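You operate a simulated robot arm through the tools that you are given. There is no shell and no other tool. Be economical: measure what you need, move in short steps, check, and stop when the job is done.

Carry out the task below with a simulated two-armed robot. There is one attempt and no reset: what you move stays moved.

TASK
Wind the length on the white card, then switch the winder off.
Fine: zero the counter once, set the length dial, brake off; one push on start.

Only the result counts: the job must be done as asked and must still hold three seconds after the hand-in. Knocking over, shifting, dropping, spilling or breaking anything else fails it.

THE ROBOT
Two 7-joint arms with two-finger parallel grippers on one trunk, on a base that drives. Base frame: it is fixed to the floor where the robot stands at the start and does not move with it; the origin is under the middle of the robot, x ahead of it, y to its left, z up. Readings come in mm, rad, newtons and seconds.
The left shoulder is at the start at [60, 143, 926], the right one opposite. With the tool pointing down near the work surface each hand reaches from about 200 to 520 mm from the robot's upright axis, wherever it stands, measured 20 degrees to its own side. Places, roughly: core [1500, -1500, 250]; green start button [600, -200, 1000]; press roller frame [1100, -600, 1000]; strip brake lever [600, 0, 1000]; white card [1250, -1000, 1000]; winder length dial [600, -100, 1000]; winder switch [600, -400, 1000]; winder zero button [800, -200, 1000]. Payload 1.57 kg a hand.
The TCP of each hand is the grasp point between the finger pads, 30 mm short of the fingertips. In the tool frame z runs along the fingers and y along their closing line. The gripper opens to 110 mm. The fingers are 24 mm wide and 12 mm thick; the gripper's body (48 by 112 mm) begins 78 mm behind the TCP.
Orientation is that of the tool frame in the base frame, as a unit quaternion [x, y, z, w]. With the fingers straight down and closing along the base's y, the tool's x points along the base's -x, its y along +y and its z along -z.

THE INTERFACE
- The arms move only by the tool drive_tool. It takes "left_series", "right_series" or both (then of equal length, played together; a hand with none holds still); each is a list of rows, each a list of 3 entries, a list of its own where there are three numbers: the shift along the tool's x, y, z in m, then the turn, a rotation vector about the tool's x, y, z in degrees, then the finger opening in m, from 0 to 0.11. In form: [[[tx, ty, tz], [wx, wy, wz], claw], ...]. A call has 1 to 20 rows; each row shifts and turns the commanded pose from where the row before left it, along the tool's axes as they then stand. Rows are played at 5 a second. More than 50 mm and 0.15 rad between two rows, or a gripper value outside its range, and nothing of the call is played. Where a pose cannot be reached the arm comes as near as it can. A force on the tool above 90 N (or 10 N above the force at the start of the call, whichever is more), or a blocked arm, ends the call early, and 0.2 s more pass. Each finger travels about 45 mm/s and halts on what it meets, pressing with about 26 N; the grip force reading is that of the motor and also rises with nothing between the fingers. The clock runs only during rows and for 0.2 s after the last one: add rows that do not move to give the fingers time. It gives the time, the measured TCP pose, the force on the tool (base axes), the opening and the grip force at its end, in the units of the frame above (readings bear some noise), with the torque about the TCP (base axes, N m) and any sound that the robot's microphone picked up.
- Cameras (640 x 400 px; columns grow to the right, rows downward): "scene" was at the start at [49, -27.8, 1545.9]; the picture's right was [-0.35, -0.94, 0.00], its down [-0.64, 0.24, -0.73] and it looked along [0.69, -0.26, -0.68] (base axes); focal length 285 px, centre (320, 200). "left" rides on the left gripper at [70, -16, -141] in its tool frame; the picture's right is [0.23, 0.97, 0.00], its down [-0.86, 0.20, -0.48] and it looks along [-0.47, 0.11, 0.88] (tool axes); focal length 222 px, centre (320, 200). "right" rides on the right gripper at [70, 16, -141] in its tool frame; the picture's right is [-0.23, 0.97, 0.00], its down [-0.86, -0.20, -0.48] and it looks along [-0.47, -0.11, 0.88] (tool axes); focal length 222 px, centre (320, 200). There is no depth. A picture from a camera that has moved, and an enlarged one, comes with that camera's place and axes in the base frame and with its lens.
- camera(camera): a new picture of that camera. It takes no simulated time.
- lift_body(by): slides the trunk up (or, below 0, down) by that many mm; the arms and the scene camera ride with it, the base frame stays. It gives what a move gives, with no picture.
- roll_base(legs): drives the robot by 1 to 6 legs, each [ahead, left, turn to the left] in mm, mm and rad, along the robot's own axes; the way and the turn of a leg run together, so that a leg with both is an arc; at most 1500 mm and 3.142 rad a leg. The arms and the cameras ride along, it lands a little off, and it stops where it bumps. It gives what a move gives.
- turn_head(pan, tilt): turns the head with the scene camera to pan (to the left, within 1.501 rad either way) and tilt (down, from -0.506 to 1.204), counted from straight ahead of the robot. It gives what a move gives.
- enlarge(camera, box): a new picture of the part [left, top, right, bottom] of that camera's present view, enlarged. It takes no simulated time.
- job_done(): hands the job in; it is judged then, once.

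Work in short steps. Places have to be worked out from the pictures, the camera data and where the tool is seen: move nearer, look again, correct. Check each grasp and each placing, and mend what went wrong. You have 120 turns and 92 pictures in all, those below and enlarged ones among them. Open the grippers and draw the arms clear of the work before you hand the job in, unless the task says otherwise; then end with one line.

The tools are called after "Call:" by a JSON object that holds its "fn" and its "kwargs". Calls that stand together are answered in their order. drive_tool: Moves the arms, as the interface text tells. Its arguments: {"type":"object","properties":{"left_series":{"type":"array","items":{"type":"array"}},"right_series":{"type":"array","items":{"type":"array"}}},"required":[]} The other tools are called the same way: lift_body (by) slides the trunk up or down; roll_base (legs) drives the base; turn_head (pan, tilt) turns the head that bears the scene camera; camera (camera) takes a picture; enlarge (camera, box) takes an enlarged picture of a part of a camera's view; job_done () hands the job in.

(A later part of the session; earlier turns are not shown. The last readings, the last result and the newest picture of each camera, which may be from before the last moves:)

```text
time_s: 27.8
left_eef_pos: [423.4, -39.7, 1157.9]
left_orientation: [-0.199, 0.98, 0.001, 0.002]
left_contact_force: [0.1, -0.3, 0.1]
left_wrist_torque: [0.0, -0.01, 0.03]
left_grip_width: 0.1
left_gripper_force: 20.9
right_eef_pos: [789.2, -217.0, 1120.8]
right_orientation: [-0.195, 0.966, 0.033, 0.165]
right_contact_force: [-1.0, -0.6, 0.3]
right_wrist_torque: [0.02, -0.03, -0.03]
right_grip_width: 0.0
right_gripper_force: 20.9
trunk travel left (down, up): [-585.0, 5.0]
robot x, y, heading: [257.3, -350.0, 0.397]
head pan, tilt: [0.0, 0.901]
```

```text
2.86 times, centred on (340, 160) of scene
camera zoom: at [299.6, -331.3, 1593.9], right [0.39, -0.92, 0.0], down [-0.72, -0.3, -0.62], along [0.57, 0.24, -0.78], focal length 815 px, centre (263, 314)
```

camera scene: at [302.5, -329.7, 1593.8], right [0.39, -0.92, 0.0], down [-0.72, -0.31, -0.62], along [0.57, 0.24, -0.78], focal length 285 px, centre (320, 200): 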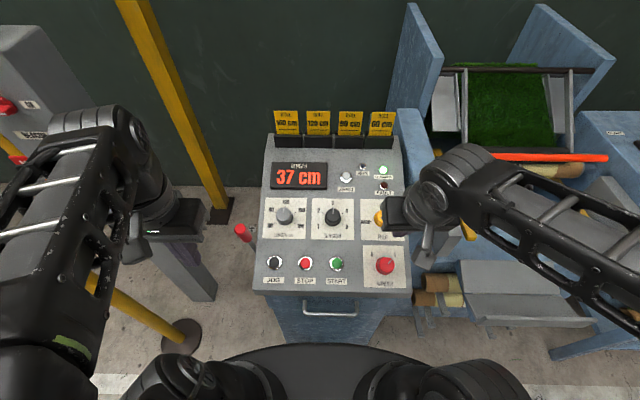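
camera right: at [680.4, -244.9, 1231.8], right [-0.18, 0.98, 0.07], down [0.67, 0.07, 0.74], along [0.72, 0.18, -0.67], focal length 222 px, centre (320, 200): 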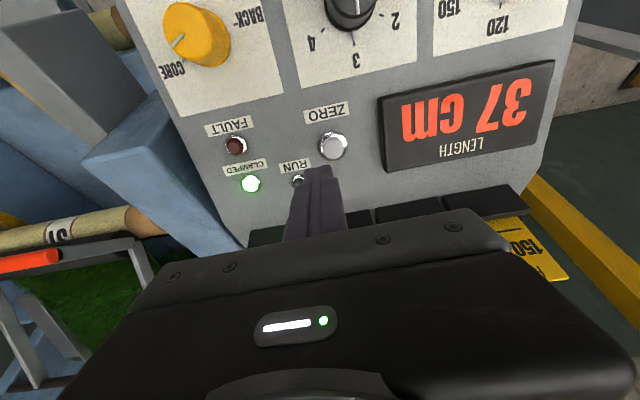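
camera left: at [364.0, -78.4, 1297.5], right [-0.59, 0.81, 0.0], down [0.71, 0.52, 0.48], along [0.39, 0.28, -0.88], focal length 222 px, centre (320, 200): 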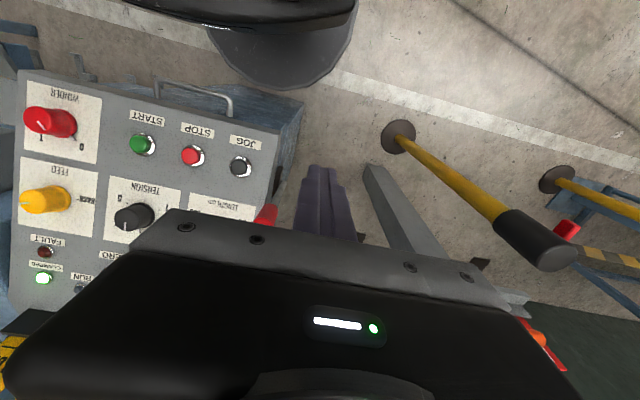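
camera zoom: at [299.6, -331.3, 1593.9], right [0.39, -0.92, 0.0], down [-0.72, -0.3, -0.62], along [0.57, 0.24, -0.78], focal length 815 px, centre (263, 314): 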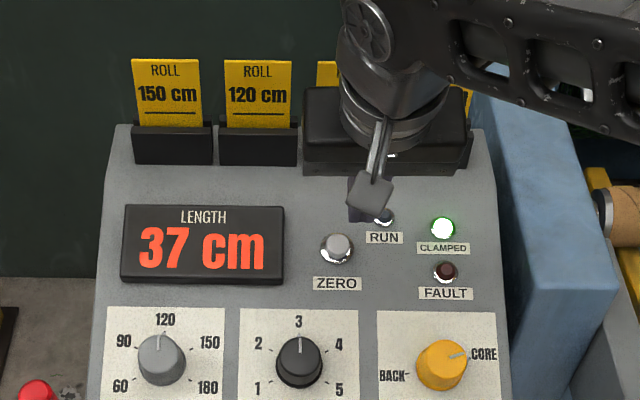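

ZERO is at ≈[800,-196,1043]; I shift 13 mm left, 12 mm back and approach 33 mm.

Call:
{"fn": "drive_tool", "kwargs": {"right_series": [[[0.012, 0.013, 0.0], [0, 0, 0], 0], [[0, 0, 0.018], [0, 0, 0], 0], [[0, 0, 0.015], [0, 0, 0], 0], [[0, 0, 0], [0, 0, 0], 0]]}}

Call:
{"fn": "enlarge", "kwargs": {"camera": "right", "box": [220, 80, 420, 220]}}

Call:
{"fn": "enlarge", "kwargs": {"camera": "scene", "box": [300, 120, 400, 200]}}

```text
time_s: 28.8
left_eef_pos: [423.0, -38.5, 1156.5]
left_orientation: [-0.199, 0.98, 0.001, 0.002]
left_contact_force: [-0.1, -0.7, 0.4]
left_wrist_torque: [0.02, 0.02, 0.0]
left_grip_width: 0.1
left_gripper_force: 21.4
right_eef_pos: [785.3, -203.0, 1086.1]
right_orientation: [-0.196, 0.966, 0.034, 0.165]
right_contact_force: [0.5, -0.1, 0.1]
right_wrist_torque: [0.0, 0.0, 0.01]
right_grip_width: 0.3
right_gripper_force: 21.6
trunk travel left (down, up): [-585.0, 5.0]
robot x, y, heading: [253.8, -349.2, 0.399]
head pan, tilt: [0.0, 0.901]
```

```text
2.86 times, centred on (320, 150) of right
camera zoom: at [676.1, -231.0, 1196.8], right [-0.18, 0.98, 0.07], down [0.67, 0.07, 0.74], along [0.72, 0.18, -0.67], focal length 635 px, centre (320, 343)
```

zoom: 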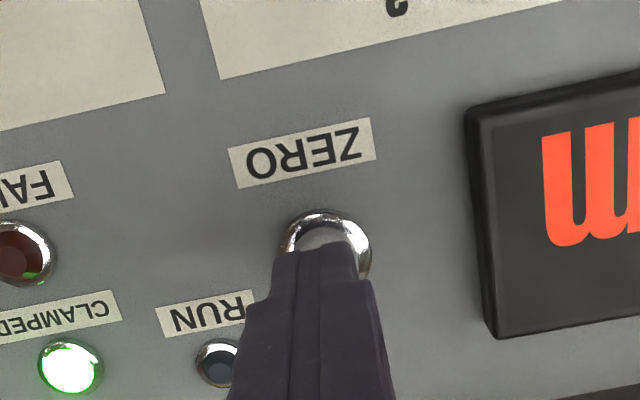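

```text
5.00 times, centred on (350, 160) of scene
camera zoom: at [300.5, -330.7, 1593.9], right [0.39, -0.92, 0.0], down [-0.72, -0.31, -0.62], along [0.57, 0.24, -0.78], focal length 1426 px, centre (170, 400)
```

zoom: 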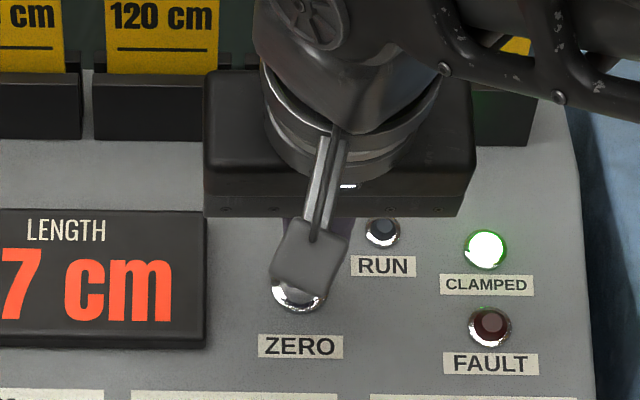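

Nearly over ZERO; a small correction and slow advance to just short of contact.

Call:
{"fn": "drive_tool", "kwargs": {"right_series": [[[0.003, 0.002, 0.005], [0, 0, 0], 0], [[0, 0, 0.005], [0, 0, 0], 0], [[0, 0, 0.004], [0, 0, 0], 0]]}}

Call:
{"fn": "enlarge", "kwargs": {"camera": "right", "box": [220, 80, 420, 220]}}

```text
time_s: 29.6
left_eef_pos: [422.6, -38.5, 1156.8]
left_orientation: [-0.198, 0.98, 0.001, 0.002]
left_contact_force: [0.0, 0.3, 0.3]
left_wrist_torque: [0.03, 0.02, 0.02]
left_grip_width: 0.0
left_gripper_force: 21.3
right_eef_pos: [784.9, -201.9, 1072.7]
right_orientation: [-0.195, 0.966, 0.031, 0.166]
right_contact_force: [0.6, 0.2, 0.0]
right_wrist_torque: [0.01, -0.02, -0.02]
right_grip_width: 0.0
right_gripper_force: 20.8
trunk travel left (down, up): [-585.0, 5.0]
robot x, y, heading: [258.5, -350.9, 0.402]
head pan, tilt: [0.0, 0.901]
```

```text
2.86 times, centred on (320, 150) of right
camera zoom: at [676.2, -229.1, 1182.9], right [-0.18, 0.98, 0.07], down [0.67, 0.07, 0.73], along [0.72, 0.18, -0.67], focal length 635 px, centre (320, 343)
```

zoom: 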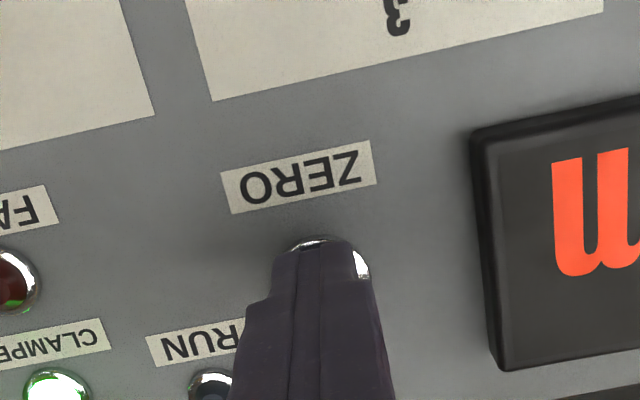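

The fingertip covers the button now. I push forward slowly, watching for contact.

Call:
{"fn": "drive_tool", "kwargs": {"right_series": [[[0, 0.001, 0.003], [0, 0, 0], 0], [[0, 0.001, 0.003], [0, 0, 0], 0], [[0, 0, 0.003], [0, 0, 0], 0]]}}

Call:
{"fn": "enlarge", "kwargs": {"camera": "right", "box": [220, 80, 520, 260]}}

```text
time_s: 30.4
left_eef_pos: [422.5, -38.6, 1157.3]
left_orientation: [-0.198, 0.98, 0.001, 0.002]
left_contact_force: [1.1, -0.4, -0.3]
left_wrist_torque: [0.01, -0.02, 0.02]
left_grip_width: 0.2
left_gripper_force: 21.5
right_eef_pos: [786.7, -198.1, 1064.2]
right_orientation: [-0.195, 0.966, 0.033, 0.165]
right_contact_force: [-1.0, 0.5, 1.8]
right_wrist_torque: [0.01, 0.03, 0.03]
right_grip_width: 0.0
right_gripper_force: 21.5
trunk travel left (down, up): [-585.0, 5.0]
robot x, y, heading: [258.0, -351.2, 0.397]
head pan, tilt: [0.0, 0.901]
heard: click
```

```text
2.13 times, centred on (370, 170) of right
camera zoom: at [677.6, -226.2, 1175.1], right [-0.18, 0.98, 0.07], down [0.67, 0.07, 0.74], along [0.72, 0.18, -0.67], focal length 474 px, centre (213, 264)
```

zoom: 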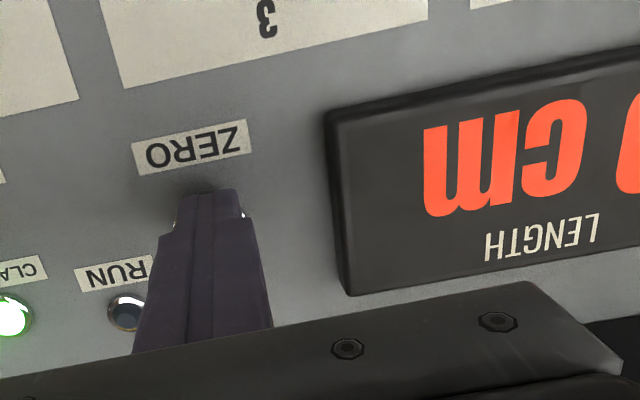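

Clicked, and the display reads 0 cm. I retract along the tool axis.

Call:
{"fn": "drive_tool", "kwargs": {"right_series": [[[0, 0, -0.03], [0, 0, 0], 0], [[0, 0, -0.04], [0, 0, 0], 0], [[0.03, -0.03, -0.02], [0, 0, 0], 0], [[0.03, -0.035, 0], [0, 0, 0], 0], [[0.03, -0.035, 0], [0, 0, 0], 0], [[0.03, -0.035, 0], [0, 0, 0], 0], [[0.03, -0.035, 0], [0, 0, 0], 0]]}}

Call:
{"fn": "enlarge", "kwargs": {"camera": "scene", "box": [220, 110, 420, 290]}}

Call:
{"fn": "camera", "kwargs": {"camera": "left"}}

```text
time_s: 32.0
left_eef_pos: [422.4, -39.8, 1157.6]
left_orientation: [-0.198, 0.98, 0.0, 0.002]
left_contact_force: [-0.1, -1.7, 1.5]
left_wrist_torque: [0.01, -0.01, 0.03]
left_grip_width: 0.0
left_gripper_force: 21.4
right_eef_pos: [694.2, -422.1, 1099.2]
right_orientation: [-0.196, 0.966, 0.033, 0.165]
right_contact_force: [-0.4, 0.2, 0.1]
right_wrist_torque: [0.04, 0.0, 0.03]
right_grip_width: 0.0
right_gripper_force: 21.4
trunk travel left (down, up): [-585.0, 5.0]
robot x, y, heading: [258.2, -348.1, 0.399]
head pan, tilt: [0.0, 0.901]
```

```text
2.22 times, centred on (320, 200) of scene
camera zoom: at [299.4, -331.6, 1594.0], right [0.39, -0.92, 0.0], down [-0.72, -0.3, -0.62], along [0.57, 0.24, -0.78], focal length 634 px, centre (320, 200)
```

zoom: 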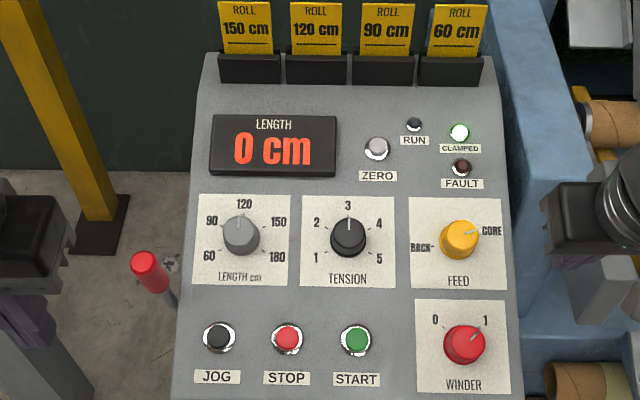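

```text
48 pictures are left
camera left: at [363.4, -81.6, 1298.3], right [-0.59, 0.81, 0.0], down [0.71, 0.52, 0.48], along [0.39, 0.28, -0.88], focal length 222 px, centre (320, 200)
```

left: 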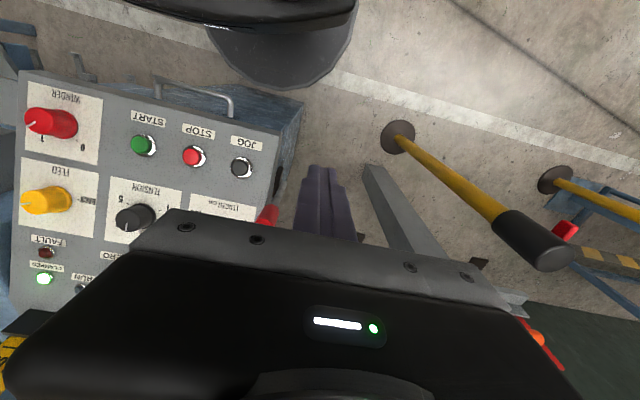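

Display reads 0. The length dial top lies ≈[644,-92,1018]. I bring the left hand above it, tilted like the panel and pre-turned +30°.

Call:
{"fn": "drive_tool", "kwargs": {"left_series": [[[-0.0303, -0.0268, 0.0], [0, 0, 0], 0.02], [[-0.0303, -0.0268, 0.0], [0, 0, 0], 0.04], [[-0.0303, -0.0268, 0.015], [0, 0, 0], 0.06], [[-0.0303, -0.0268, 0.02], [0, 0, 0], 0.07], [[-0.0303, -0.0268, 0.02], [0, 0, 0], 0.07], [[0, 0, 0], [0, -6.9, 0], 0.07], [[0, 0, 0], [0, -6.9, 0], 0.07], [[0, 0, 0], [0, -6.9, 0], 0.07], [[0, 0, 0], [0, 0, 7.5], 0.07], [[0, 0, 0], [0, 0, 7.5], 0.07], [[0, 0, 0], [0, 0, 7.5], 0.07], [[0, 0, 0], [0, 0, 7.5], 0.07], [[0, 0, 0], [0, 0, 0], 0.07]]}}

Call:
{"fn": "camera", "kwargs": {"camera": "left"}}

```text
time_s: 34.8
left_eef_pos: [614.5, -103.5, 1101.3]
left_orientation: [0.062, 0.981, 0.081, 0.163]
left_contact_force: [0.4, 0.6, -0.4]
left_wrist_torque: [0.0, 0.01, -0.01]
left_grip_width: 70.0
left_gripper_force: 0.0
right_eef_pos: [695.2, -420.3, 1098.0]
right_orientation: [-0.195, 0.966, 0.033, 0.165]
right_contact_force: [-0.3, 0.3, -0.1]
right_wrist_torque: [-0.01, 0.01, 0.03]
right_grip_width: 0.1
right_gripper_force: 21.2
trunk travel left (down, up): [-585.0, 5.0]
robot x, y, heading: [251.7, -347.7, 0.402]
head pan, tilt: [0.0, 0.901]
```

```text
47 pictures are left
camera left: at [501.0, -128.2, 1209.9], right [-0.12, 0.99, 0.1], down [0.67, 0.0, 0.75], along [0.74, 0.16, -0.66], focal length 222 px, centre (320, 200)
```

left: 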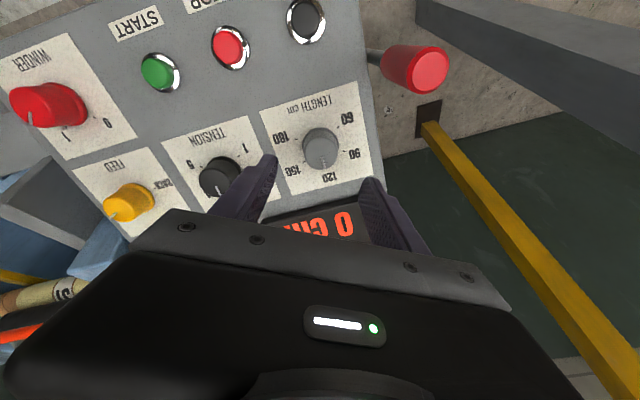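

Centred laterally; dial slightly toward +x. I advance 40 mm with 9 mm correction.

Call:
{"fn": "drive_tool", "kwargs": {"left_series": [[[0.009, 0.001, 0.02], [0, 0, 0], 0.07], [[0, 0, 0.025], [0, 0, 0], 0.07], [[0, 0, 0], [0, 0, 0], 0.07]]}}

Call:
{"fn": "camera", "kwargs": {"camera": "left"}}

```text
time_s: 35.6
left_eef_pos: [621.1, -95.0, 1056.7]
left_orientation: [0.061, 0.982, 0.081, 0.162]
left_contact_force: [0.2, 0.1, 0.0]
left_wrist_torque: [-0.01, -0.02, 0.01]
left_grip_width: 70.0
left_gripper_force: 0.1
right_eef_pos: [694.3, -421.8, 1099.1]
right_orientation: [-0.195, 0.966, 0.034, 0.165]
right_contact_force: [0.0, -0.8, -0.3]
right_wrist_torque: [0.05, -0.06, 0.02]
right_grip_width: 0.4
right_gripper_force: 21.2
trunk travel left (down, up): [-585.0, 5.0]
robot x, y, heading: [257.2, -353.2, 0.403]
head pan, tilt: [0.0, 0.901]
```

```text
46 pictures are left
camera left: at [506.7, -119.2, 1164.7], right [-0.12, 0.99, 0.1], down [0.66, 0.0, 0.75], along [0.74, 0.16, -0.66], focal length 222 px, centre (320, 200)
```

left: 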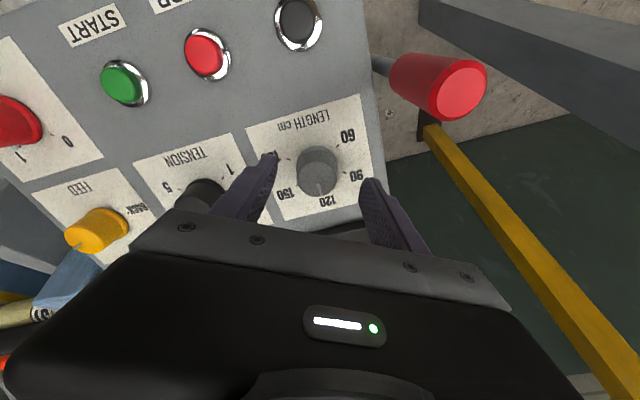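

Aligned as with the winder knob. I advance 29 mm more and close.

Call:
{"fn": "drive_tool", "kwargs": {"left_series": [[[0, 0, 0.01], [0, 0, 0], 0.07], [[0, 0, 0.01], [0, 0, 0], 0.07], [[0, 0, 0.009], [0, 0, 0], 0.07], [[0, 0, 0], [0, 0, 0], 0.07]]}}

Call:
{"fn": "camera", "kwargs": {"camera": "left"}}

```text
time_s: 36.6
left_eef_pos: [630.6, -91.1, 1029.6]
left_orientation: [0.06, 0.981, 0.081, 0.163]
left_contact_force: [-0.5, -0.5, -0.4]
left_wrist_torque: [0.01, 0.03, 0.03]
left_grip_width: 69.8
left_gripper_force: 0.1
right_eef_pos: [694.8, -421.8, 1098.6]
right_orientation: [-0.195, 0.966, 0.033, 0.165]
right_contact_force: [-0.6, 0.1, 0.2]
right_wrist_torque: [0.04, -0.01, -0.02]
right_grip_width: 0.2
right_gripper_force: 20.8
trunk travel left (down, up): [-585.0, 5.0]
robot x, y, heading: [257.3, -348.1, 0.402]
head pan, tilt: [0.0, 0.901]
```

```text
45 pictures are left
camera left: at [516.4, -116.3, 1137.3], right [-0.12, 0.99, 0.1], down [0.67, 0.0, 0.75], along [0.74, 0.16, -0.66], focal length 222 px, centre (320, 200)
```

left: 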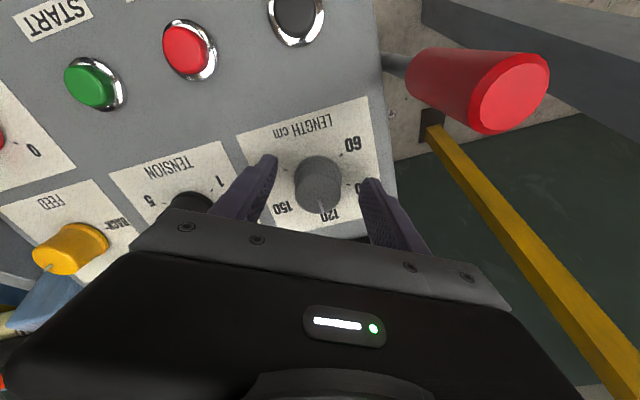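

The brake grip is close to the hand's sweep, so I pre-turn another 30° while open (so the turn ends clear of it), then close.

Call:
{"fn": "drive_tool", "kwargs": {"left_series": [[[0, 0, 0], [0, 0, 7.5], 0.07], [[0, 0, 0], [0, 0, 7.5], 0.07], [[0, 0, 0], [0, 0, 7.5], 0.07], [[0, 0, 0], [0, 0, 7.5], 0.07], [[0, 0, 0.003], [0, 0, 0], 0.07], [[0, 0, 0], [0, 0, 0], 0.05], [[0, 0, 0], [0, 0, 0], 0.035], [[0, 0, 0], [0, 0, 0], 0.03], [[0, 0, 0], [0, 0, 0], 0.03], [[0, 0, 0], [0, 0, 0], 0.03]]}}

Call:
{"fn": "camera", "kwargs": {"camera": "left"}}

```text
time_s: 38.8
left_eef_pos: [632.5, -88.1, 1028.5]
left_orientation: [0.311, 0.933, 0.12, 0.137]
left_contact_force: [9.5, 12.6, 12.5]
left_wrist_torque: [-0.12, 0.33, 0.13]
left_grip_width: 37.4
left_gripper_force: 34.3
right_eef_pos: [696.0, -421.1, 1099.1]
right_orientation: [-0.195, 0.966, 0.032, 0.165]
right_contact_force: [-0.5, -0.5, 0.5]
right_wrist_torque: [-0.01, 0.02, 0.02]
right_grip_width: 0.0
right_gripper_force: 21.6
trunk travel left (down, up): [-585.0, 5.0]
robot x, y, heading: [256.4, -349.6, 0.398]
head pan, tilt: [0.0, 0.901]
```

```text
44 pictures are left
camera left: at [523.1, -77.7, 1143.0], right [0.36, 0.9, 0.26], down [0.61, -0.44, 0.66], along [0.71, -0.08, -0.7], focal length 222 px, centre (320, 200)
```

left: 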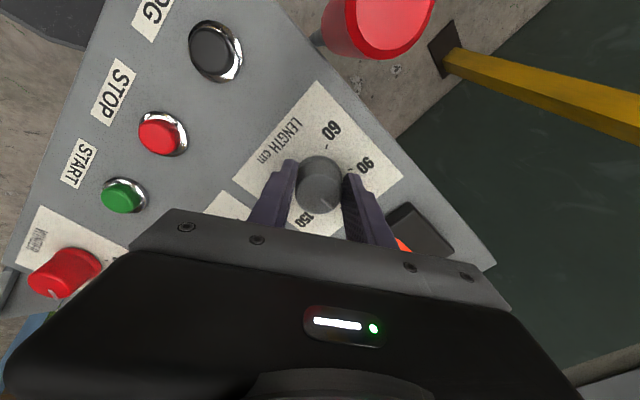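

Gripped. Turn counter-clockwise 60° (120 → 90).

Call:
{"fn": "drive_tool", "kwargs": {"left_series": [[[0, 0, 0], [0, 0, -7.5], 0.03], [[0, 0, 0], [0, 0, -7.5], 0.03], [[0, 0, 0], [0, 0, -7.5], 0.03], [[0, 0, 0], [0, 0, -7.5], 0.03], [[0, 0, 0], [0, 0, -7.5], 0.03], [[0, 0, 0], [0, 0, -7.5], 0.03], [[0, 0, 0], [0, 0, -7.5], 0.03], [[0, 0, 0], [0, 0, -7.5], 0.03], [[0, 0, 0], [0, 0, 0], 0.03]]}}

Call:
{"fn": "camera", "kwargs": {"camera": "left"}}

```text
time_s: 40.8
left_eef_pos: [631.6, -93.8, 1027.4]
left_orientation: [-0.196, 0.964, 0.037, 0.178]
left_contact_force: [5.4, -23.5, -8.6]
left_wrist_torque: [-1.16, -0.72, -0.62]
left_grip_width: 36.9
left_gripper_force: 42.8
right_eef_pos: [696.4, -423.9, 1097.1]
right_orientation: [-0.194, 0.966, 0.034, 0.165]
right_contact_force: [-0.6, -0.7, -0.2]
right_wrist_torque: [0.02, -0.03, 0.0]
right_grip_width: 0.0
right_gripper_force: 21.6
trunk travel left (down, up): [-585.0, 5.0]
robot x, y, heading: [256.1, -353.0, 0.4]
head pan, tilt: [0.0, 0.901]
```

```text
43 pictures are left
camera left: at [531.5, -153.7, 1134.7], right [-0.57, 0.81, -0.08], down [0.5, 0.43, 0.75], along [0.65, 0.39, -0.65], focal length 222 px, centre (320, 200)
```

left: 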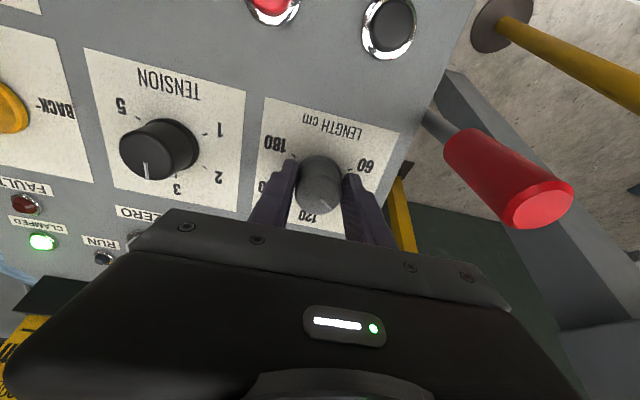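

The pointer went with the grip. I release and back off to read it.

Call:
{"fn": "drive_tool", "kwargs": {"left_series": [[[0, 0, 0], [0, 0, 0], 0.05], [[0, 0, 0], [0, 0, 0], 0.07], [[0, 0, -0.03], [0, 0, 0], 0.07], [[0, 0, -0.03], [0, 0, 0], 0.07], [[0, 0, 0], [0, 0, 0], 0.07]]}}

Call:
{"fn": "enlarge", "kwargs": {"camera": "left", "box": [220, 60, 420, 240]}}

```text
time_s: 42.0
left_eef_pos: [611.0, -100.3, 1083.6]
left_orientation: [-0.196, 0.964, 0.036, 0.177]
left_contact_force: [0.6, -0.3, -0.1]
left_wrist_torque: [-0.02, -0.03, 0.02]
left_grip_width: 69.8
left_gripper_force: 0.0
right_eef_pos: [695.4, -421.0, 1098.2]
right_orientation: [-0.196, 0.966, 0.034, 0.165]
right_contact_force: [0.4, -0.5, 0.7]
right_wrist_torque: [-0.01, 0.0, -0.02]
right_grip_width: 0.2
right_gripper_force: 21.1
trunk travel left (down, up): [-585.0, 5.0]
robot x, y, heading: [254.9, -351.4, 0.4]
head pan, tilt: [0.0, 0.901]
```

```text
2.22 times, centred on (320, 150) of left
camera zoom: at [510.6, -160.4, 1190.7], right [-0.58, 0.81, -0.08], down [0.5, 0.43, 0.75], along [0.65, 0.39, -0.65], focal length 494 px, centre (320, 311)
```

zoom: 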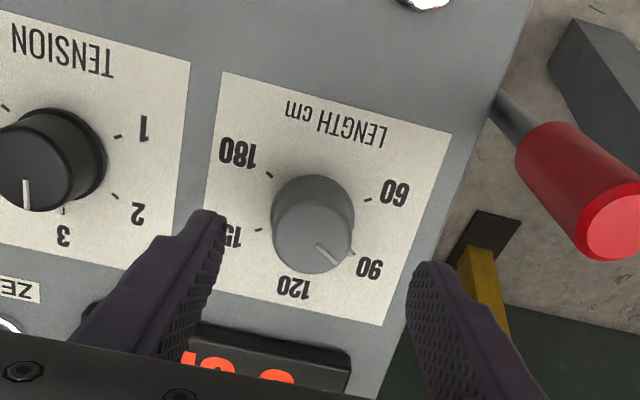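

It seems to point at 90. I check from the scene camera after moving the left hand off to the left.

Call:
{"fn": "drive_tool", "kwargs": {"left_series": [[[0, 0, -0.04], [0, 0, 0], 0.07], [[0.04, 0, -0.01], [0, 0, 0], 0.04], [[0.03, 0.03, 0], [0, 0, 0], 0.02], [[0.02, 0.04, 0], [0, 0, 0], 0.0], [[0.02, 0.04, 0], [0, 0, 0], 0.0], [[0, 0, 0], [0, 0, 0], 0.0]]}}

Call:
{"fn": "enlarge", "kwargs": {"camera": "scene", "box": [220, 180, 360, 300]}}

```text
time_s: 43.4
left_eef_pos: [463.8, -38.0, 1103.0]
left_orientation: [-0.195, 0.964, 0.036, 0.175]
left_contact_force: [0.1, -0.2, -0.8]
left_wrist_torque: [0.03, 0.03, 0.02]
left_grip_width: 0.0
left_gripper_force: 18.2
left hand out of reach, approached as far as the arm can: row 5
right_eef_pos: [693.9, -422.1, 1098.1]
right_orientation: [-0.196, 0.966, 0.034, 0.165]
right_contact_force: [0.1, -0.2, -0.5]
right_wrist_torque: [-0.01, 0.0, 0.02]
right_grip_width: 0.0
right_gripper_force: 21.5
trunk travel left (down, up): [-585.0, 5.0]
robot x, y, heading: [259.4, -347.8, 0.4]
head pan, tilt: [0.0, 0.901]
```

```text
3.33 times, centred on (290, 240) of scene
camera zoom: at [300.8, -331.3, 1593.9], right [0.39, -0.92, 0.0], down [-0.72, -0.3, -0.62], along [0.57, 0.24, -0.78], focal length 951 px, centre (420, 67)
```

zoom: 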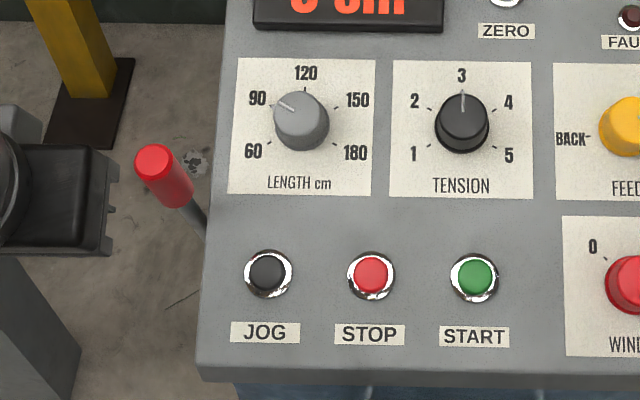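

Dial is on 90. Now the brake lever: I look at its side plate and labels with the left camera.

Call:
{"fn": "camera", "kwargs": {"camera": "left"}}

```text
40 pictures are left
camera left: at [364.3, -97.9, 1210.0], right [-0.57, 0.81, -0.08], down [0.5, 0.43, 0.75], along [0.65, 0.39, -0.66], focal length 222 px, centre (320, 200)
```

left: 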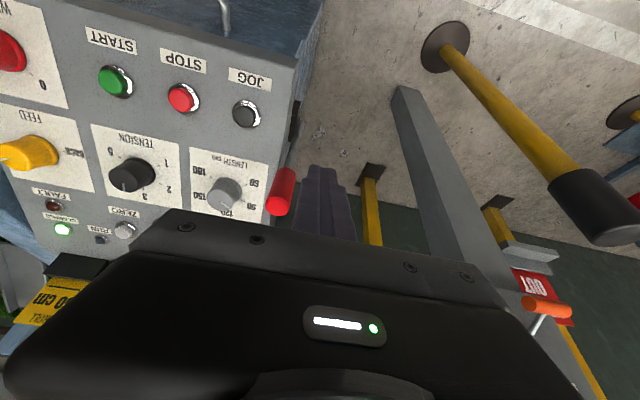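

I rotate the left hand 70° clockwise so its camera looks at the console's left face with the brake labels.

Call:
{"fn": "drive_tool", "kwargs": {"left_series": [[[0, 0, 0], [0, 0, 8.5], 0], [[0, 0, 0], [0, 0, 8.5], 0], [[0, 0, 0], [0, 0, 8.5], 0], [[0, 0, 0], [0, 0, 8.5], 0], [[0, 0, 0], [0, 0, 8.5], 0], [[0, 0, 0], [0, 0, 8.5], 0], [[0, 0, 0], [0, 0, 8.5], 0], [[0, 0, 0], [0, 0, 8.5], 0], [[0, 0, 0], [0, 0, 0], 0]]}}

Call:
{"fn": "camera", "kwargs": {"camera": "left"}}

```text
time_s: 45.4
left_eef_pos: [467.1, -39.0, 1102.7]
left_orientation: [0.378, 0.908, 0.129, 0.128]
left_contact_force: [0.8, 1.4, -0.6]
left_wrist_torque: [0.0, 0.02, -0.01]
left_grip_width: 0.3
left_gripper_force: 21.1
right_eef_pos: [695.3, -421.9, 1098.9]
right_orientation: [-0.196, 0.966, 0.034, 0.166]
right_contact_force: [-0.1, -1.0, -0.3]
right_wrist_torque: [0.01, 0.01, -0.03]
right_grip_width: 0.0
right_gripper_force: 20.8
trunk travel left (down, up): [-585.0, 5.0]
robot x, y, heading: [255.1, -353.5, 0.4]
head pan, tilt: [0.0, 0.901]
```

```text
39 pictures are left
camera left: at [362.5, -19.6, 1221.0], right [0.48, 0.83, 0.29], down [0.56, -0.55, 0.63], along [0.68, -0.14, -0.72], focal length 222 px, centre (320, 200)
```

left: 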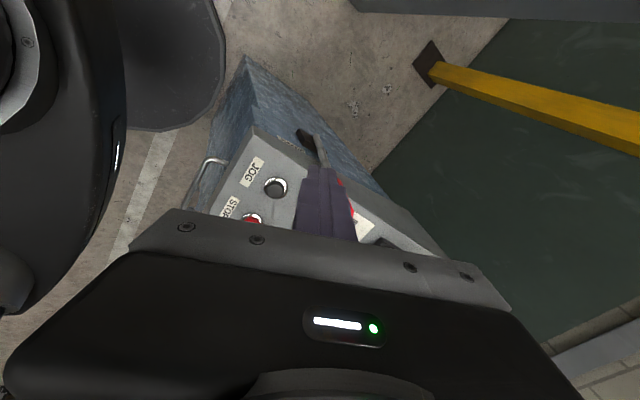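

Call:
{"fn": "enlarge", "kwargs": {"camera": "left", "box": [230, 80, 430, 210]}}

```text
3.08 times, centred on (330, 145) of left
camera zoom: at [362.5, -19.6, 1221.0], right [0.48, 0.83, 0.29], down [0.56, -0.55, 0.63], along [0.68, -0.14, -0.72], focal length 684 px, centre (289, 369)
```

zoom: 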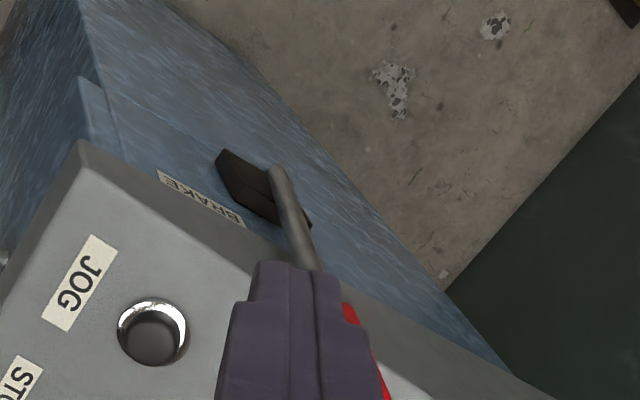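

The hand hides the marks. I shift it ~90 mm to the left for a clear view of the lever.

Call:
{"fn": "drive_tool", "kwargs": {"left_series": [[[0.03, 0.02, -0.01], [0, 0, 0], 0], [[0.03, 0.02, 0], [0, 0, 0], 0], [[0.03, 0.02, 0], [0, 0, 0], 0], [[0.02, 0.02, 0], [0, 0, 0], 0], [[0, 0, 0], [0, 0, 0], 0]]}}

Call:
{"fn": "camera", "kwargs": {"camera": "left"}}

```text
time_s: 46.6
left_eef_pos: [440.3, 92.4, 1126.0]
left_orientation: [0.377, 0.909, 0.129, 0.126]
left_contact_force: [-0.2, -0.3, 0.1]
left_wrist_torque: [0.01, -0.01, 0.03]
left_grip_width: 0.1
left_gripper_force: 21.2
right_eef_pos: [695.4, -421.6, 1098.6]
right_orientation: [-0.196, 0.966, 0.034, 0.165]
right_contact_force: [-0.3, 0.4, -0.4]
right_wrist_torque: [0.0, 0.03, 0.0]
right_grip_width: 0.1
right_gripper_force: 21.4
trunk travel left (down, up): [-585.0, 5.0]
robot x, y, heading: [257.1, -349.3, 0.397]
head pan, tilt: [0.0, 0.901]
```

```text
37 pictures are left
camera left: at [335.8, 112.0, 1243.7], right [0.48, 0.83, 0.29], down [0.56, -0.54, 0.63], along [0.68, -0.14, -0.72], focal length 222 px, centre (320, 200)
```

left: 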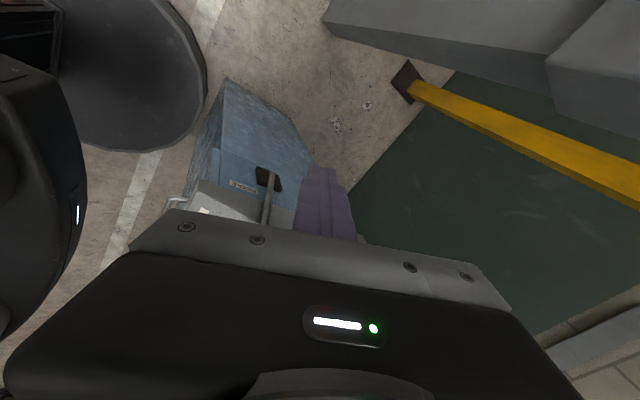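

Call:
{"fn": "enlarge", "kwargs": {"camera": "left", "box": [190, 120, 350, 230]}}

```text
3.64 times, centred on (270, 175) of left
camera zoom: at [335.8, 112.0, 1243.7], right [0.48, 0.83, 0.29], down [0.56, -0.54, 0.63], along [0.68, -0.14, -0.72], focal length 808 px, centre (502, 291)
```

zoom: 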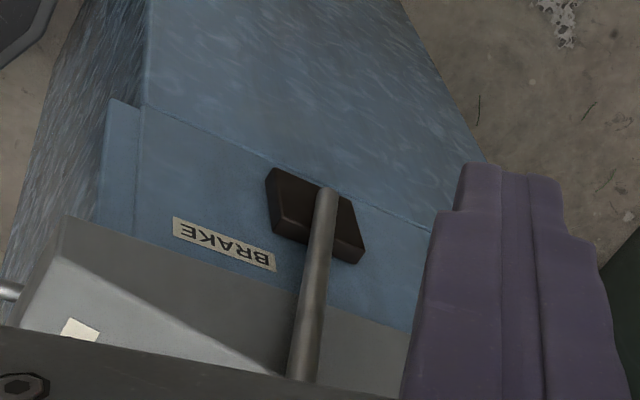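

Only "BRAKE" seen on the near side. I move the hand forward 50 mm to see the other side of the lever.

Call:
{"fn": "drive_tool", "kwargs": {"left_series": [[[0.0, 0.04, 0], [0, 0, 0], 0], [[0.0, 0.03, 0], [0, 0, 0], 0], [[0, 0, 0], [0, 0, 0], 0]]}}

Call:
{"fn": "enlarge", "kwargs": {"camera": "left", "box": [130, 90, 350, 240]}}

```text
time_s: 47.4
left_eef_pos: [487.2, 143.1, 1147.7]
left_orientation: [0.377, 0.908, 0.13, 0.128]
left_contact_force: [-0.3, 0.1, 0.0]
left_wrist_torque: [0.02, -0.02, 0.01]
left_grip_width: 0.0
left_gripper_force: 21.7
right_eef_pos: [695.0, -420.9, 1098.6]
right_orientation: [-0.195, 0.966, 0.034, 0.164]
right_contact_force: [0.0, 0.2, 0.6]
right_wrist_torque: [0.03, 0.04, -0.01]
right_grip_width: 0.0
right_gripper_force: 21.4
trunk travel left (down, up): [-585.0, 5.0]
robot x, y, heading: [259.8, -351.5, 0.4]
head pan, tilt: [0.0, 0.901]
```

```text
2.67 times, centred on (240, 165) of left
camera zoom: at [382.0, 161.8, 1265.2], right [0.48, 0.83, 0.29], down [0.56, -0.54, 0.63], along [0.68, -0.14, -0.72], focal length 592 px, centre (533, 293)
```

zoom: 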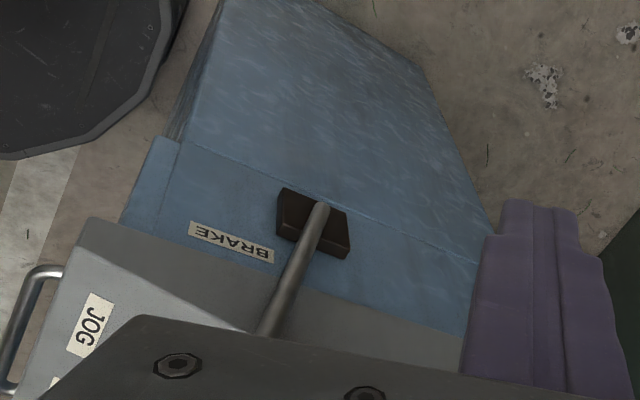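

No other label: the lever leans to the robot, toward "BRAKE", so off means pushing it forward. I straighten the left hand (vertical, no yaw) and re-measure the grip.

Call:
{"fn": "drive_tool", "kwargs": {"left_series": [[[0, 0, 0], [0, 0, -8.5], 0], [[0, 0, 0], [0, 0, -8.5], 0], [[0, 0, 0], [0, 0, -8.5], 0], [[0, 0, 0], [0, 0, -8.5], 0], [[0, 0, 0], [0, 0, -8.5], 0], [[0, 0, 0], [0, 0, -8.5], 0], [[0, 0, 0], [0, 0, -8.5], 0], [[0, 0, 0], [0, 0, -8.5], 0], [[0, 0, 0], [0, 7, 0], 0], [[0, 0, 0], [0, 7, 0], 0], [[0, 0, 0], [0, 6.7, 0], 0], [[0, 0, 0], [0, 0, 0], 0]]}}

Call:
{"fn": "camera", "kwargs": {"camera": "left"}}

Call:
{"fn": "enlarge", "kwargs": {"camera": "scene", "box": [180, 180, 320, 300]}}

```text
time_s: 50.0
left_eef_pos: [484.9, 141.3, 1148.2]
left_orientation: [-0.2, 0.98, 0.0, 0.001]
left_contact_force: [0.1, -0.1, 0.8]
left_wrist_torque: [0.03, -0.02, 0.01]
left_grip_width: 0.1
left_gripper_force: 21.4
right_eef_pos: [693.5, -421.0, 1100.4]
right_orientation: [-0.196, 0.966, 0.033, 0.166]
right_contact_force: [-0.1, 0.6, -0.7]
right_wrist_torque: [-0.01, 0.03, 0.0]
right_grip_width: 0.0
right_gripper_force: 21.4
trunk travel left (down, up): [-585.0, 5.0]
robot x, y, heading: [255.0, -345.8, 0.402]
head pan, tilt: [0.0, 0.901]
```

```text
34 pictures are left
camera left: at [427.2, 98.6, 1289.8], right [-0.59, 0.81, 0.0], down [0.71, 0.52, 0.48], along [0.39, 0.28, -0.88], focal length 222 px, centre (320, 200)
```

left: 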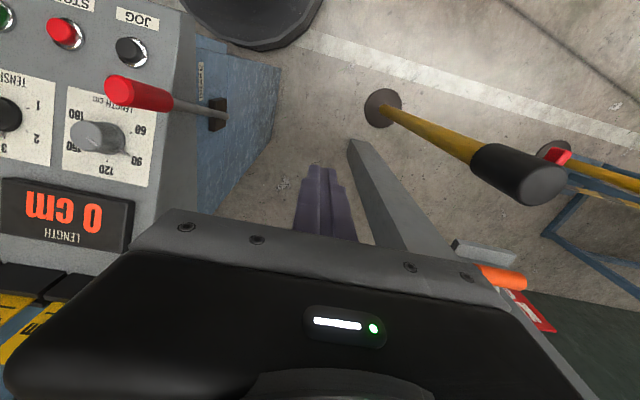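

```text
3.33 times, centred on (250, 240) of scene
camera zoom: at [299.6, -330.9, 1593.9], right [0.39, -0.92, 0.0], down [-0.72, -0.3, -0.62], along [0.57, 0.24, -0.78], focal length 951 px, centre (553, 67)
```

zoom: 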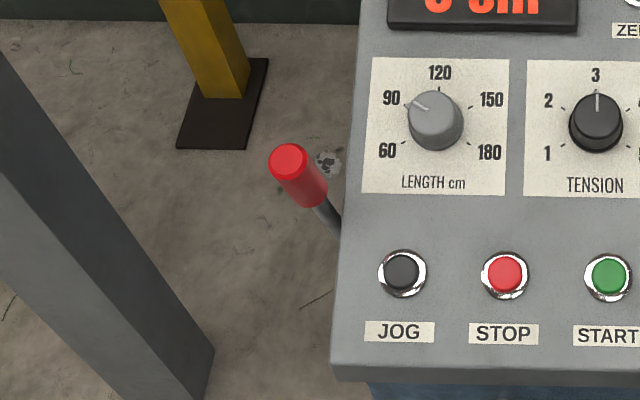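

Grip top ≈[540,-44,1072], leaning ~11° to the robot. I put the closed left fingers behind it (robot side), high first, then down to z≈1050.

Call:
{"fn": "drive_tool", "kwargs": {"left_series": [[[0.022, -0.04, 0], [0, 0, 0], 0], [[0.022, -0.04, 0], [0, 0, 0], 0], [[0.022, -0.04, 0], [0, 0, 0], 0], [[0, -0.035, 0], [0, 0, 0], 0], [[0, -0.032, 0], [0, 0, 0], 0], [[0, 0, 0.02], [0, 0, 0], 0], [[0, 0, 0], [0, 0, 0], 0]]}}

Call:
{"fn": "camera", "kwargs": {"camera": "left"}}

Call:
{"fn": "enlarge", "kwargs": {"camera": "scene", "box": [180, 180, 320, 300]}}

```text
time_s: 51.6
left_eef_pos: [500.2, -59.0, 1127.9]
left_orientation: [-0.199, 0.98, 0.001, 0.002]
left_contact_force: [-0.7, -0.4, 0.3]
left_wrist_torque: [0.03, 0.02, 0.0]
left_grip_width: 0.2
left_gripper_force: 21.1
right_eef_pos: [695.1, -422.0, 1099.0]
right_orientation: [-0.196, 0.966, 0.033, 0.165]
right_contact_force: [0.5, -0.6, -0.4]
right_wrist_torque: [0.04, -0.03, 0.01]
right_grip_width: 0.0
right_gripper_force: 21.5
trunk travel left (down, up): [-585.0, 5.0]
robot x, y, heading: [259.2, -350.1, 0.398]
head pan, tilt: [0.0, 0.901]
```

```text
32 pictures are left
camera left: at [441.1, -101.3, 1269.2], right [-0.59, 0.81, 0.0], down [0.71, 0.52, 0.48], along [0.39, 0.28, -0.88], focal length 222 px, centre (320, 200)
```

left: 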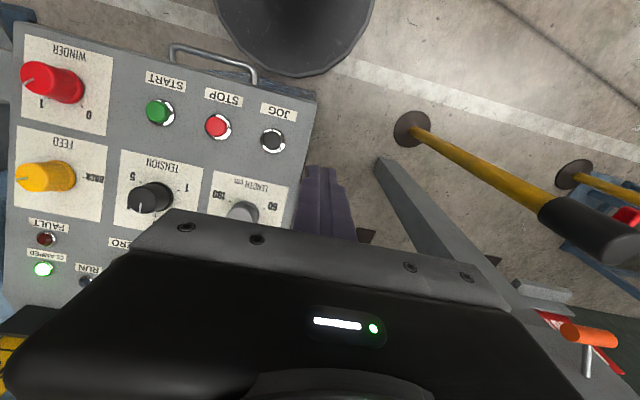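

```text
3.33 times, centred on (250, 240) of scene
camera zoom: at [300.3, -331.0, 1593.9], right [0.39, -0.92, 0.0], down [-0.72, -0.3, -0.62], along [0.57, 0.24, -0.78], focal length 951 px, centre (553, 67)
```

zoom: 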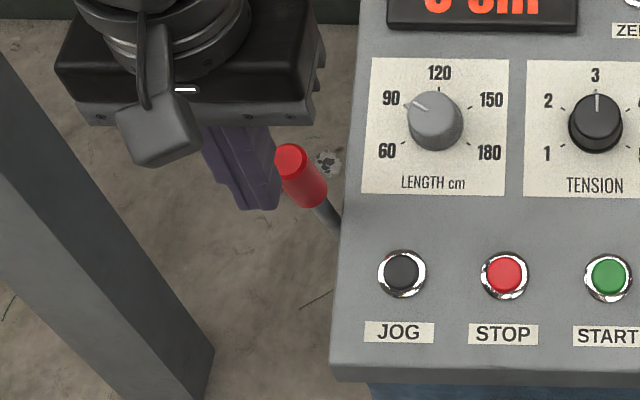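

Fingers are behind the grip, ~9 mm too far left. I shift right 9 mm and descend 75 mm.

Call:
{"fn": "drive_tool", "kwargs": {"left_series": [[[0, -0.009, 0.025], [0, 0, 0], 0], [[0, 0, 0.025], [0, 0, 0], 0], [[0, 0, 0.025], [0, 0, 0], 0], [[0, 0, 0], [0, 0, 0], 0]]}}

Call:
{"fn": "enlarge", "kwargs": {"camera": "scene", "box": [180, 180, 320, 300]}}

```text
time_s: 52.6
left_eef_pos: [501.3, -66.9, 1051.9]
left_orientation: [-0.199, 0.98, 0.001, 0.001]
left_contact_force: [-0.1, 0.7, -0.3]
left_wrist_torque: [0.01, 0.02, 0.01]
left_grip_width: 0.0
left_gripper_force: 21.0
right_eef_pos: [695.0, -422.0, 1098.5]
right_orientation: [-0.196, 0.966, 0.034, 0.165]
right_contact_force: [-0.1, 0.4, -0.1]
right_wrist_torque: [0.0, 0.03, 0.04]
right_grip_width: 0.1
right_gripper_force: 21.3
trunk travel left (down, up): [-585.0, 5.0]
robot x, y, heading: [257.4, -347.0, 0.397]
head pan, tilt: [0.0, 0.901]
```

```text
3.33 times, centred on (250, 240) of scene
camera zoom: at [300.1, -330.6, 1593.9], right [0.39, -0.92, 0.0], down [-0.72, -0.31, -0.62], along [0.57, 0.24, -0.78], focal length 951 px, centre (553, 67)
```

zoom: 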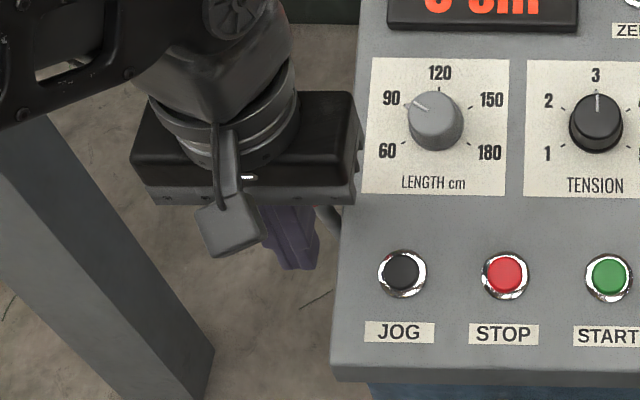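

In place behind the lever. I push forward 60 mm and check.

Call:
{"fn": "drive_tool", "kwargs": {"left_series": [[[-0.012, 0, 0], [0, 0, 0], 0], [[-0.012, 0, 0], [0, 0, 0], 0], [[-0.012, 0, 0], [0, 0, 0], 0], [[-0.012, 0, 0], [0, 0, 0], 0], [[-0.012, 0, 0], [0, 0, 0], 0], [[0, 0, 0], [0, 0, 0], 0]]}}

Call:
{"fn": "enlarge", "kwargs": {"camera": "scene", "box": [180, 140, 320, 260]}}

```text
time_s: 54.0
left_eef_pos: [558.2, -42.7, 1052.9]
left_orientation: [-0.199, 0.98, 0.001, 0.001]
left_contact_force: [-0.7, -0.9, -1.0]
left_wrist_torque: [0.01, -0.05, 0.0]
left_grip_width: 0.0
left_gripper_force: 21.0
right_eef_pos: [695.3, -421.5, 1099.1]
right_orientation: [-0.196, 0.966, 0.033, 0.165]
right_contact_force: [-0.6, 0.3, -0.3]
right_wrist_torque: [0.01, 0.01, -0.01]
right_grip_width: 0.0
right_gripper_force: 20.9
trunk travel left (down, up): [-585.0, 5.0]
robot x, y, heading: [251.6, -348.1, 0.398]
head pan, tilt: [0.0, 0.901]
```

```text
3.33 times, centred on (250, 200) of scene
camera zoom: at [300.0, -330.7, 1593.9], right [0.39, -0.92, 0.0], down [-0.72, -0.3, -0.62], along [0.57, 0.24, -0.78], focal length 951 px, centre (553, 200)
```

zoom: 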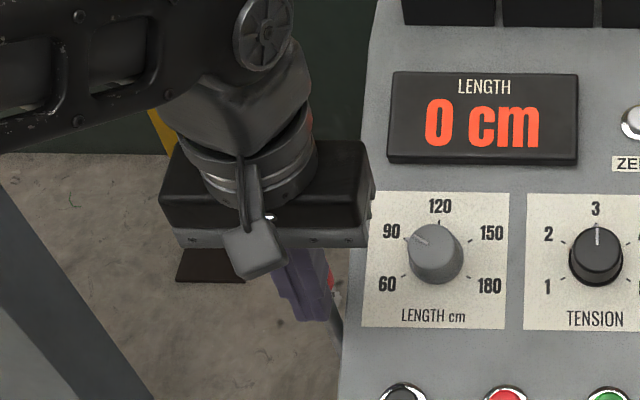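

Little force so far; I look with the left camera to see where the lever is.

Call:
{"fn": "camera", "kwargs": {"camera": "left"}}

Call:
{"fn": "camera", "kwargs": {"camera": "scene"}}

```text
28 pictures are left
camera left: at [499.4, -84.7, 1194.4], right [-0.59, 0.81, 0.0], down [0.71, 0.52, 0.48], along [0.39, 0.28, -0.88], focal length 222 px, centre (320, 200)
```

left: 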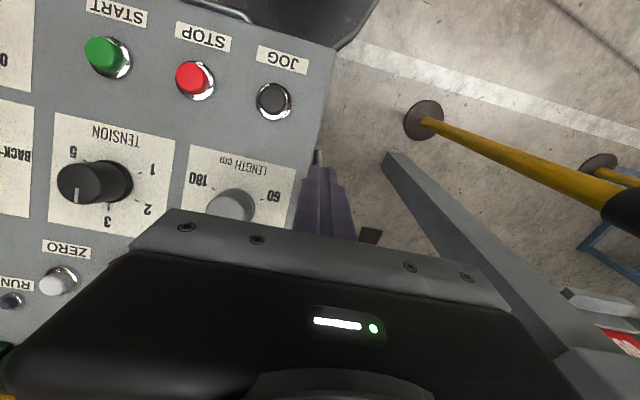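

```text
27 pictures are left
camera scene: at [300.0, -330.7, 1593.9], right [0.39, -0.92, 0.0], down [-0.72, -0.3, -0.62], along [0.57, 0.24, -0.78], focal length 285 px, centre (320, 200)
```

scene: 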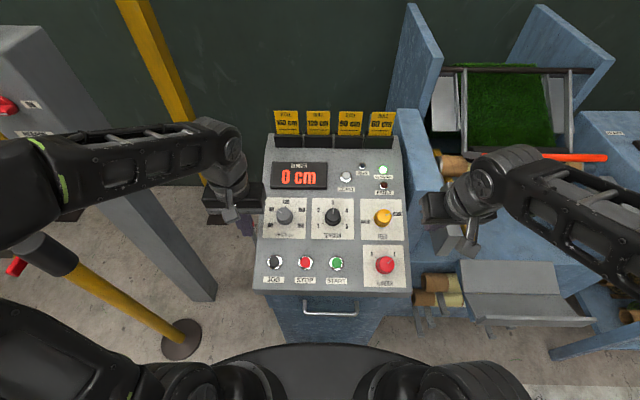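

The stick shows just at the fingertips, so the handle is ahead of them and moving. I push further forward.

Call:
{"fn": "drive_tool", "kwargs": {"left_series": [[[-0.012, 0, 0], [0, 0, 0], 0], [[-0.012, 0, 0], [0, 0, 0], 0], [[-0.012, 0, 0], [0, 0, 0], 0], [[-0.012, 0, 0], [0, 0, 0], 0], [[0, 0, 0], [0, 0, 0], 0]]}}

Call:
{"fn": "enlarge", "kwargs": {"camera": "scene", "box": [180, 140, 320, 260]}}

```text
time_s: 55.2
left_eef_pos: [601.9, -23.9, 1053.1]
left_orientation: [-0.199, 0.98, 0.0, 0.002]
left_contact_force: [-0.4, -0.3, 0.4]
left_wrist_torque: [0.03, 0.02, 0.01]
left_grip_width: 0.2
left_gripper_force: 21.0
right_eef_pos: [694.6, -420.3, 1098.0]
right_orientation: [-0.196, 0.966, 0.033, 0.165]
right_contact_force: [0.0, 0.4, -0.4]
right_wrist_torque: [-0.03, 0.01, 0.0]
right_grip_width: 0.0
right_gripper_force: 21.3
trunk travel left (down, up): [-585.0, 5.0]
robot x, y, heading: [257.4, -349.3, 0.397]
head pan, tilt: [0.0, 0.901]
```

```text
3.33 times, centred on (250, 200) of scene
camera zoom: at [300.2, -330.6, 1593.9], right [0.39, -0.92, 0.0], down [-0.72, -0.31, -0.62], along [0.57, 0.24, -0.78], focal length 951 px, centre (553, 200)
```

zoom: 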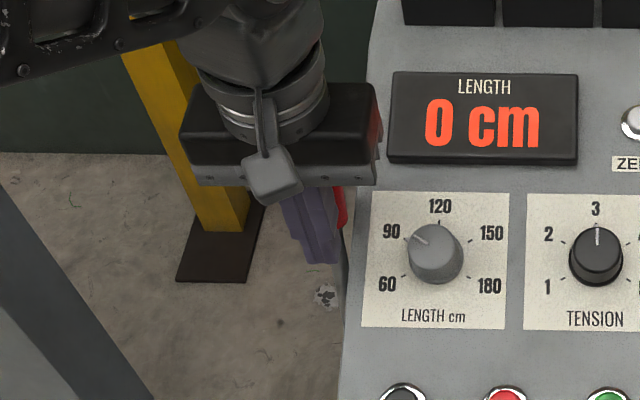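

The lever follows. Push on to its stop.

Call:
{"fn": "drive_tool", "kwargs": {"left_series": [[[-0.01, 0, 0], [0, 0, 0], 0], [[-0.01, 0, 0], [0, 0, 0], 0], [[-0.01, 0, 0], [0, 0, 0], 0], [[0, 0, 0], [0, 0, 0], 0]]}}

Call:
{"fn": "enlarge", "kwargs": {"camera": "scene", "box": [180, 120, 320, 240]}}

```text
time_s: 56.2
left_eef_pos: [624.2, -16.3, 1053.1]
left_orientation: [-0.198, 0.98, -0.001, -0.003]
left_contact_force: [-33.4, -16.6, 2.7]
left_wrist_torque: [-0.85, 0.76, 0.17]
left_grip_width: 0.0
left_gripper_force: 21.4
right_eef_pos: [689.7, -423.9, 1100.7]
right_orientation: [-0.195, 0.966, 0.034, 0.166]
right_contact_force: [-0.1, 0.5, -0.4]
right_wrist_torque: [0.01, -0.02, -0.03]
right_grip_width: 0.0
right_gripper_force: 21.1
trunk travel left (down, up): [-585.0, 5.0]
robot x, y, heading: [257.0, -349.8, 0.399]
head pan, tilt: [0.0, 0.901]
```

```text
3.33 times, centred on (250, 180) of scene
camera zoom: at [294.2, -333.6, 1594.1], right [0.39, -0.92, 0.0], down [-0.72, -0.3, -0.62], along [0.57, 0.24, -0.78], focal length 951 px, centre (553, 267)
```

zoom: 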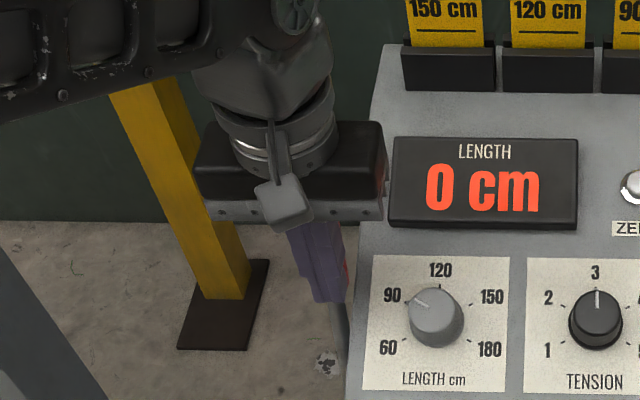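

Stop reached (37 N). I withdraw the left hand: back, then up and aside.

Call:
{"fn": "drive_tool", "kwargs": {"left_series": [[[0.03, 0, 0], [0, 0, 0], 0], [[0.04, 0.01, 0], [0, 0, 0], 0], [[0, 0, -0.045], [0, 0, 0], 0], [[0, 0, -0.045], [0, 0, 0], 0], [[0.03, 0.035, 0], [0, 0, 0], 0], [[0.03, 0.035, 0], [0, 0, 0], 0], [[0.02, 0.035, 0], [0, 0, 0], 0], [[0, 0, 0], [0, 0, 0], 0]]}}

Call:
{"fn": "camera", "kwargs": {"camera": "scene"}}

```text
time_s: 58.0
left_eef_pos: [446.8, 34.2, 1144.9]
left_orientation: [-0.198, 0.98, 0.0, 0.002]
left_contact_force: [0.8, -0.2, 1.2]
left_wrist_torque: [0.02, 0.02, 0.03]
left_grip_width: 0.2
left_gripper_force: 21.2
right_eef_pos: [695.4, -421.7, 1098.2]
right_orientation: [-0.196, 0.966, 0.034, 0.165]
right_contact_force: [0.1, -0.7, 0.7]
right_wrist_torque: [0.02, 0.04, 0.02]
right_grip_width: 0.0
right_gripper_force: 21.3
trunk travel left (down, up): [-585.0, 5.0]
robot x, y, heading: [257.3, -348.0, 0.407]
head pan, tilt: [0.0, 0.901]
```

```text
24 pictures are left
camera scene: at [300.9, -330.8, 1593.9], right [0.39, -0.92, 0.0], down [-0.72, -0.3, -0.62], along [0.57, 0.24, -0.78], focal length 285 px, centre (320, 200)
```

scene: 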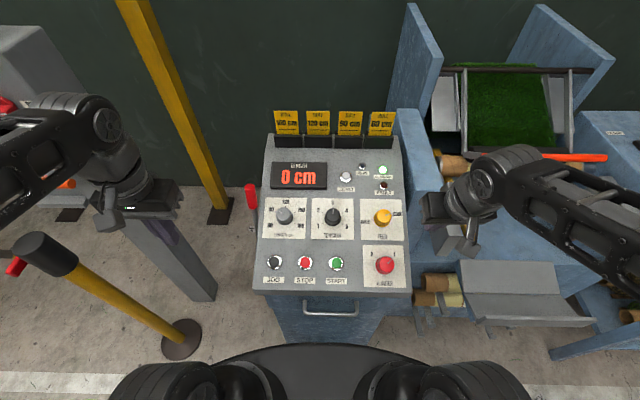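

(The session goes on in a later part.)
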